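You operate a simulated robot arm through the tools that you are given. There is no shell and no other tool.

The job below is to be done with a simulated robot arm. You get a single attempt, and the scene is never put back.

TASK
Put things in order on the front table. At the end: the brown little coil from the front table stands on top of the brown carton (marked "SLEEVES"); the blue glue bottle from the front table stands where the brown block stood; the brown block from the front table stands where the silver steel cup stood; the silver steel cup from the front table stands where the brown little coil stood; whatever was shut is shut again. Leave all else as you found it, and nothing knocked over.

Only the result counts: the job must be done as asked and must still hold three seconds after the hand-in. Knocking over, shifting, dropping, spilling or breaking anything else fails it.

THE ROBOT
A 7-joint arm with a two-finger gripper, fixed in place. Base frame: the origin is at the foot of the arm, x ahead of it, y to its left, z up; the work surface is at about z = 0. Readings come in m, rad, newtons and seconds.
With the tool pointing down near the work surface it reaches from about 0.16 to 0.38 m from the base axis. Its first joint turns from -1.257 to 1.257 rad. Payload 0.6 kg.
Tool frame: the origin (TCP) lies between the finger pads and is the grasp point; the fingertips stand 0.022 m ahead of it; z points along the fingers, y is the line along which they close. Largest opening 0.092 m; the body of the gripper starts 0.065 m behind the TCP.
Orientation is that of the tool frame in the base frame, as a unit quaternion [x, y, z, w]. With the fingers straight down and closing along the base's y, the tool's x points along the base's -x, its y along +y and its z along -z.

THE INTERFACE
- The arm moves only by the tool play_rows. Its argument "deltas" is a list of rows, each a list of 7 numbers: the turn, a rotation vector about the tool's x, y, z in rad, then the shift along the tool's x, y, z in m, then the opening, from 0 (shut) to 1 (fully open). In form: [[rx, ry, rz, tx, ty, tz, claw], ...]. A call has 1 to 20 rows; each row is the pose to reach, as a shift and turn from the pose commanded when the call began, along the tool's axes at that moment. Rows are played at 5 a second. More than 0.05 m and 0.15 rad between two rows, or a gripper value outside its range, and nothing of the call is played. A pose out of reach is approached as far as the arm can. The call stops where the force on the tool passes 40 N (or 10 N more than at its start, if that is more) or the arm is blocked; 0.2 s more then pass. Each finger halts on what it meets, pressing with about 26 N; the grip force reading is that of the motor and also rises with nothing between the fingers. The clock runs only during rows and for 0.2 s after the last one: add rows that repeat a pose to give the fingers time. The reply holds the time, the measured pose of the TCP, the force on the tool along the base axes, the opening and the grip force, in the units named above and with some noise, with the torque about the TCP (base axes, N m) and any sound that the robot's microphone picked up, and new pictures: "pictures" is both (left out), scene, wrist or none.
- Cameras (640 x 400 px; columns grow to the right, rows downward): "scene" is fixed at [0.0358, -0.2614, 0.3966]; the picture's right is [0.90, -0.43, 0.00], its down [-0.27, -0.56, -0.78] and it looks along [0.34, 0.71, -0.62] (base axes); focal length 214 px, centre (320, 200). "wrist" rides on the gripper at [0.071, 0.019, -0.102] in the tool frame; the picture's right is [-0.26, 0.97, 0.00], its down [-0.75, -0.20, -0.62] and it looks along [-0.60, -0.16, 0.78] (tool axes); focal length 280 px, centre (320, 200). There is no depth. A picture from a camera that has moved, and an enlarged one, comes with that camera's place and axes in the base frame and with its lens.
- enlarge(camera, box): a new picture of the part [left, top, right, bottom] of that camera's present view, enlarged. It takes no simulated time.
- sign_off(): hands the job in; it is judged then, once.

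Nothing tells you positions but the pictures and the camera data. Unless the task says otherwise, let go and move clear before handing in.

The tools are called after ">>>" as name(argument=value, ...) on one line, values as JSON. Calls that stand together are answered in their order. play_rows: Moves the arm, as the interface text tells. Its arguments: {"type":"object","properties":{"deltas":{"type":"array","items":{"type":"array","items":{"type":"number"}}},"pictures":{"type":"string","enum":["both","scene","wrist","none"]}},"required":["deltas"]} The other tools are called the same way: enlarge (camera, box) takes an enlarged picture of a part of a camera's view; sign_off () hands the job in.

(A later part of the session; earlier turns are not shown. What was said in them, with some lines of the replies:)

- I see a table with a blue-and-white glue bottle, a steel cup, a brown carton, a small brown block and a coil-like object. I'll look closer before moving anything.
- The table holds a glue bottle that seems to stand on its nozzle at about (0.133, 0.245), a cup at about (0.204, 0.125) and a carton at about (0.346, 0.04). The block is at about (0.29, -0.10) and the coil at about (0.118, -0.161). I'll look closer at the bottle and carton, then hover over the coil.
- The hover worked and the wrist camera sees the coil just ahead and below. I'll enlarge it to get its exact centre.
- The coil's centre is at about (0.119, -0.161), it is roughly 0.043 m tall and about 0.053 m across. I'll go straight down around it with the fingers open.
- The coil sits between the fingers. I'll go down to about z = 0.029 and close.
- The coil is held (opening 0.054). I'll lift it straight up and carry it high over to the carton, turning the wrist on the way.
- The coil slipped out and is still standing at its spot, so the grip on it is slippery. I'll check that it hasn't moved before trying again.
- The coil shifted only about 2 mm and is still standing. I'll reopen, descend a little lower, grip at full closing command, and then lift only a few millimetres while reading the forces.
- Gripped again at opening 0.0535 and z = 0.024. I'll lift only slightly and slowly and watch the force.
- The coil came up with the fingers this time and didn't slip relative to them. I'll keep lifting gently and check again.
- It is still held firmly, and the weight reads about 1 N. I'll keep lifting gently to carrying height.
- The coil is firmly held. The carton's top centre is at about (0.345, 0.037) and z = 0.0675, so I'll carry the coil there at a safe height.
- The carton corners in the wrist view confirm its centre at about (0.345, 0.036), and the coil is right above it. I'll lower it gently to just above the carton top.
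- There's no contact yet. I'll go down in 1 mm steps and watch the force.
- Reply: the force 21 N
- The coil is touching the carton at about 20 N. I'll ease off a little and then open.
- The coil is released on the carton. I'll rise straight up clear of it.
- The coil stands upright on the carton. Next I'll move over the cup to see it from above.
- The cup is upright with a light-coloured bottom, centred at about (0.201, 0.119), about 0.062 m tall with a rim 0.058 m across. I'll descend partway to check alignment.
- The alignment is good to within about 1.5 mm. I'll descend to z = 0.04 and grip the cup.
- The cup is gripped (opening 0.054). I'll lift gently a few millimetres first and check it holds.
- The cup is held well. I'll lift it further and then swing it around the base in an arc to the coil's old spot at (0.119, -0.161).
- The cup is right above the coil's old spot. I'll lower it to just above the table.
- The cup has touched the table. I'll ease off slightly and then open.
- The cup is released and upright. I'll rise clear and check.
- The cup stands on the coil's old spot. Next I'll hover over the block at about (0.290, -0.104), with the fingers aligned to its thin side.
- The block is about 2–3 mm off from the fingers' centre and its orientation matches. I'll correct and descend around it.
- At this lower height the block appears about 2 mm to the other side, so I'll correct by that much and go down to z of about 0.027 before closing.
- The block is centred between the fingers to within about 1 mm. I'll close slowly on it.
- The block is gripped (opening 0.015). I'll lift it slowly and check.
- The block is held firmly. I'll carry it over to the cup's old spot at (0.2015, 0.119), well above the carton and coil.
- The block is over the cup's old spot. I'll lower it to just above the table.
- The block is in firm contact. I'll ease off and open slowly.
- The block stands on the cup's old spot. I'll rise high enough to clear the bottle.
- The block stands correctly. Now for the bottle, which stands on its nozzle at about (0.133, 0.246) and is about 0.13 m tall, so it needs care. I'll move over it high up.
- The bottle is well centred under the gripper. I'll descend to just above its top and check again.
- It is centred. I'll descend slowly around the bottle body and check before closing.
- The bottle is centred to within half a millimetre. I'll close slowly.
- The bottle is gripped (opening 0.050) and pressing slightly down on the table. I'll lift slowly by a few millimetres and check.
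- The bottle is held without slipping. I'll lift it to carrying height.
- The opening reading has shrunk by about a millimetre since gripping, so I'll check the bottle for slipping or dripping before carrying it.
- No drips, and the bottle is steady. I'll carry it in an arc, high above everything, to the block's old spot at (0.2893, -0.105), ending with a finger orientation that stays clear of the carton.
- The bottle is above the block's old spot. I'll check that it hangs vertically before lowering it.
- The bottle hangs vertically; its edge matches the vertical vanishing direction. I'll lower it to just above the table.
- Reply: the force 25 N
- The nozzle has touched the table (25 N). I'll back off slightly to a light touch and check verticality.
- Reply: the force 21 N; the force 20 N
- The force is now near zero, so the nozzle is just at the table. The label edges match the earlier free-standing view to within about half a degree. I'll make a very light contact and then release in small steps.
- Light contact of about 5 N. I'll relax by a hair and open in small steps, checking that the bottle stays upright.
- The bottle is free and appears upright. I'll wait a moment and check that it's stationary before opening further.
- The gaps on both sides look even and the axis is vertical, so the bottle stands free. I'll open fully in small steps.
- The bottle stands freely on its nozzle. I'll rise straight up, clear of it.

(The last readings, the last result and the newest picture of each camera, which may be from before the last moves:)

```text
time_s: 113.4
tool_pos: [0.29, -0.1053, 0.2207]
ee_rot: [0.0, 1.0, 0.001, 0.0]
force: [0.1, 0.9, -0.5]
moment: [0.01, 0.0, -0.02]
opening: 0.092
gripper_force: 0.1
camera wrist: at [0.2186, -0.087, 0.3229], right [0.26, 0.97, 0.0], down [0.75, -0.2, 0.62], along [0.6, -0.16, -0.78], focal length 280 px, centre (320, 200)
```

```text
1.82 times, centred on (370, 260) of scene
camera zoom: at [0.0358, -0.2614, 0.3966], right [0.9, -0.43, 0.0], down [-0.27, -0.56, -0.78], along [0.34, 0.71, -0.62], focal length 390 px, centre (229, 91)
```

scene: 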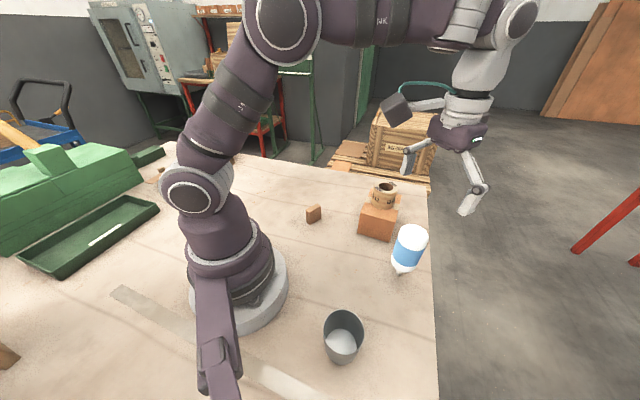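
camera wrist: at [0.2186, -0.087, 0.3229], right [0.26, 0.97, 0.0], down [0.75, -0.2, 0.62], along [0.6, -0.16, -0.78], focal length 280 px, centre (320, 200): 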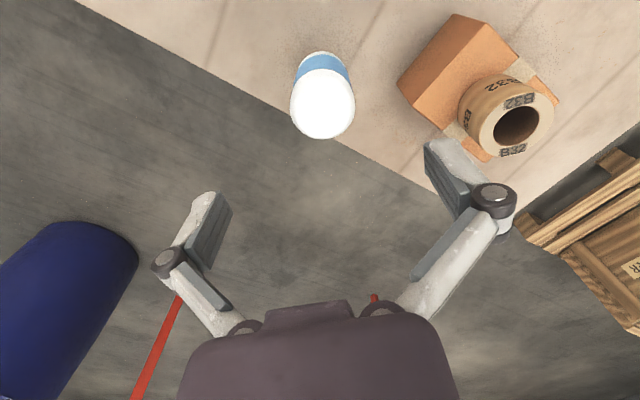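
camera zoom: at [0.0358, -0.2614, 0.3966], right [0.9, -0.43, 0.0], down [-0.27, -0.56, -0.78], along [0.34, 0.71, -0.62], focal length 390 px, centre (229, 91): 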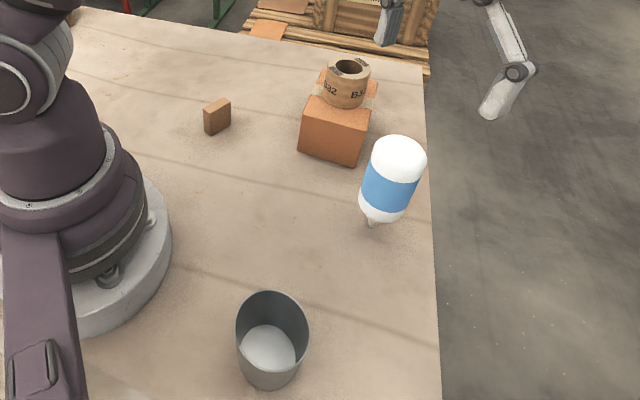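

Everything is in place: the bottle tip is at about (0.289, -0.104), the coil is on the carton, the block is on the cup's spot and the cup is on the coil's spot. I'll move the arm a bit higher and wait to confirm that nothing moves.

>>> play_rows(deltas=[[0, 0, 0, 0.005, 0, -0.005, 1], [0, 0, 0, 0.015, 0, -0.012, 1], [0, 0, 0, 0.028, 0, -0.018, 1], [0, 0, 0, 0.04, 0, -0.02, 1], [0, 0, 0, 0.04, 0, -0.02, 1], [0, 0, 0, 0.04, 0, -0.02, 1], [0, 0, 0, 0.04, 0, -0.02, 1], [0, 0, 0, 0.04, 0, -0.02, 1], [0, 0, 0, 0.04, 0, -0.02, 1], [0, 0, 0, 0.04, 0, -0.02, 1], [0, 0, 0, 0.04, 0, -0.02, 1], [0, 0, 0, 0.04, 0, -0.02, 1], [0, 0, 0, 0.04, 0, -0.02, 1], [0, 0, 0, 0.04, 0, -0.02, 1], [0, 0, 0, 0.04, 0, -0.02, 1], [0, 0, 0, 0.04, 0, -0.02, 1]])

>>> enlarge(camera="scene", box=[280, 150, 460, 370])

>>> enlarge(camera="scene", box=[380, 210, 440, 290])

```text
time_s: 116.8
tool_pos: [0.2488, -0.1049, 0.2399]
ee_rot: [0.0, 1.0, 0.0, 0.0]
force: [0.5, 0.0, -0.2]
moment: [0.0, 0.03, -0.02]
opening: 0.092
gripper_force: 0.0
camera wrist: at [0.1772, -0.0862, 0.3419], right [0.26, 0.97, 0.0], down [0.75, -0.2, 0.62], along [0.6, -0.16, -0.78], focal length 280 px, centre (320, 200)
```

scene: 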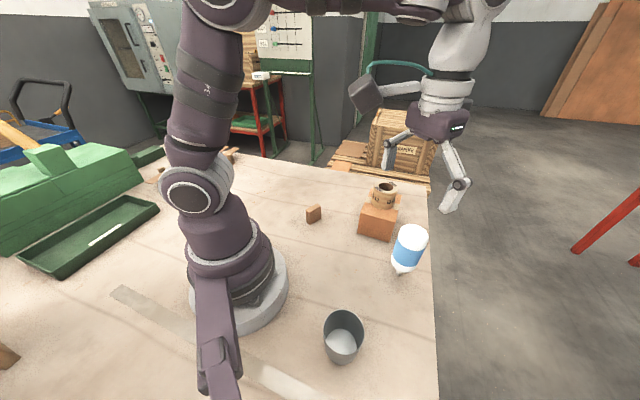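
wrist: 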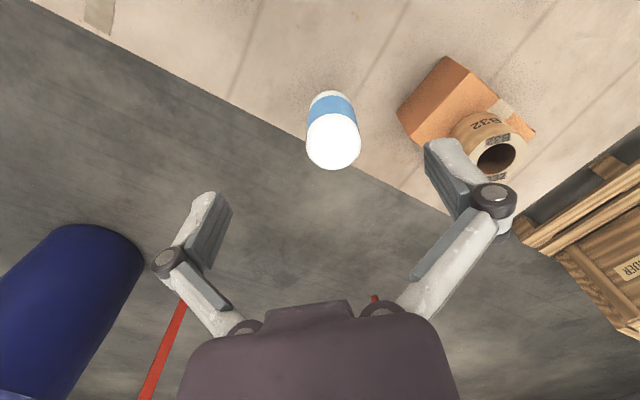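

```text
1.82 times, centred on (370, 260) of scene
camera zoom: at [0.0358, -0.2614, 0.3966], right [0.9, -0.43, 0.0], down [-0.27, -0.56, -0.78], along [0.34, 0.71, -0.62], focal length 390 px, centre (229, 91)
```

zoom: 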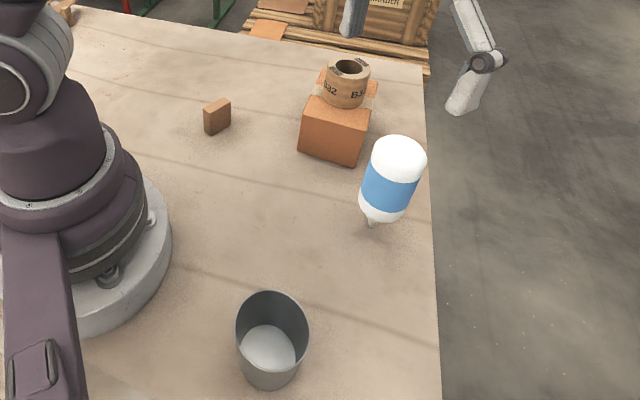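

```text
5.00 times, centred on (410, 250) of scene
camera zoom: at [0.0358, -0.2614, 0.3966], right [0.9, -0.43, 0.0], down [-0.27, -0.56, -0.78], along [0.34, 0.71, -0.62], focal length 1072 px, centre (-130, -50)
```

zoom: 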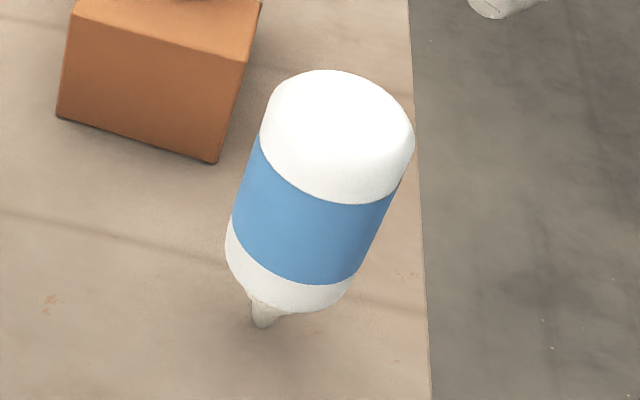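

All four things stand in their target places, nothing has moved over the last few seconds, and the gripper is empty and clear. I'm handing in.

>>> sign_off()

```text
The job is handed in.
```

All four items are in their places, and nothing moved in the last few seconds before I handed in.

| Item | Now stands | Position (x, y) in m |
|---|---|---|
| Brown little coil | On top of the brown carton | About (0.345, 0.036) |
| Silver steel cup | Where the coil stood | About (0.119, -0.161) |
| Brown block | Where the cup stood | About (0.201, 0.119) |
| Blue glue bottle | Where the block stood | About (0.289, -0.104) |

- **First coil lift:** the coil slipped out of the gripper on the first try. It stayed upright and shifted about 2 mm; the second lift held.
- **Glue bottle:** it stood upside down on its nozzle at the start, so I set it down the same way. I saw no drips while carrying it.
- **Carton label:** I never saw the "SLEEVES" marking in any picture. It was the only carton on the front table, so I took it to be the right one.
- **Shut things:** I opened nothing, so there was nothing to shut again.
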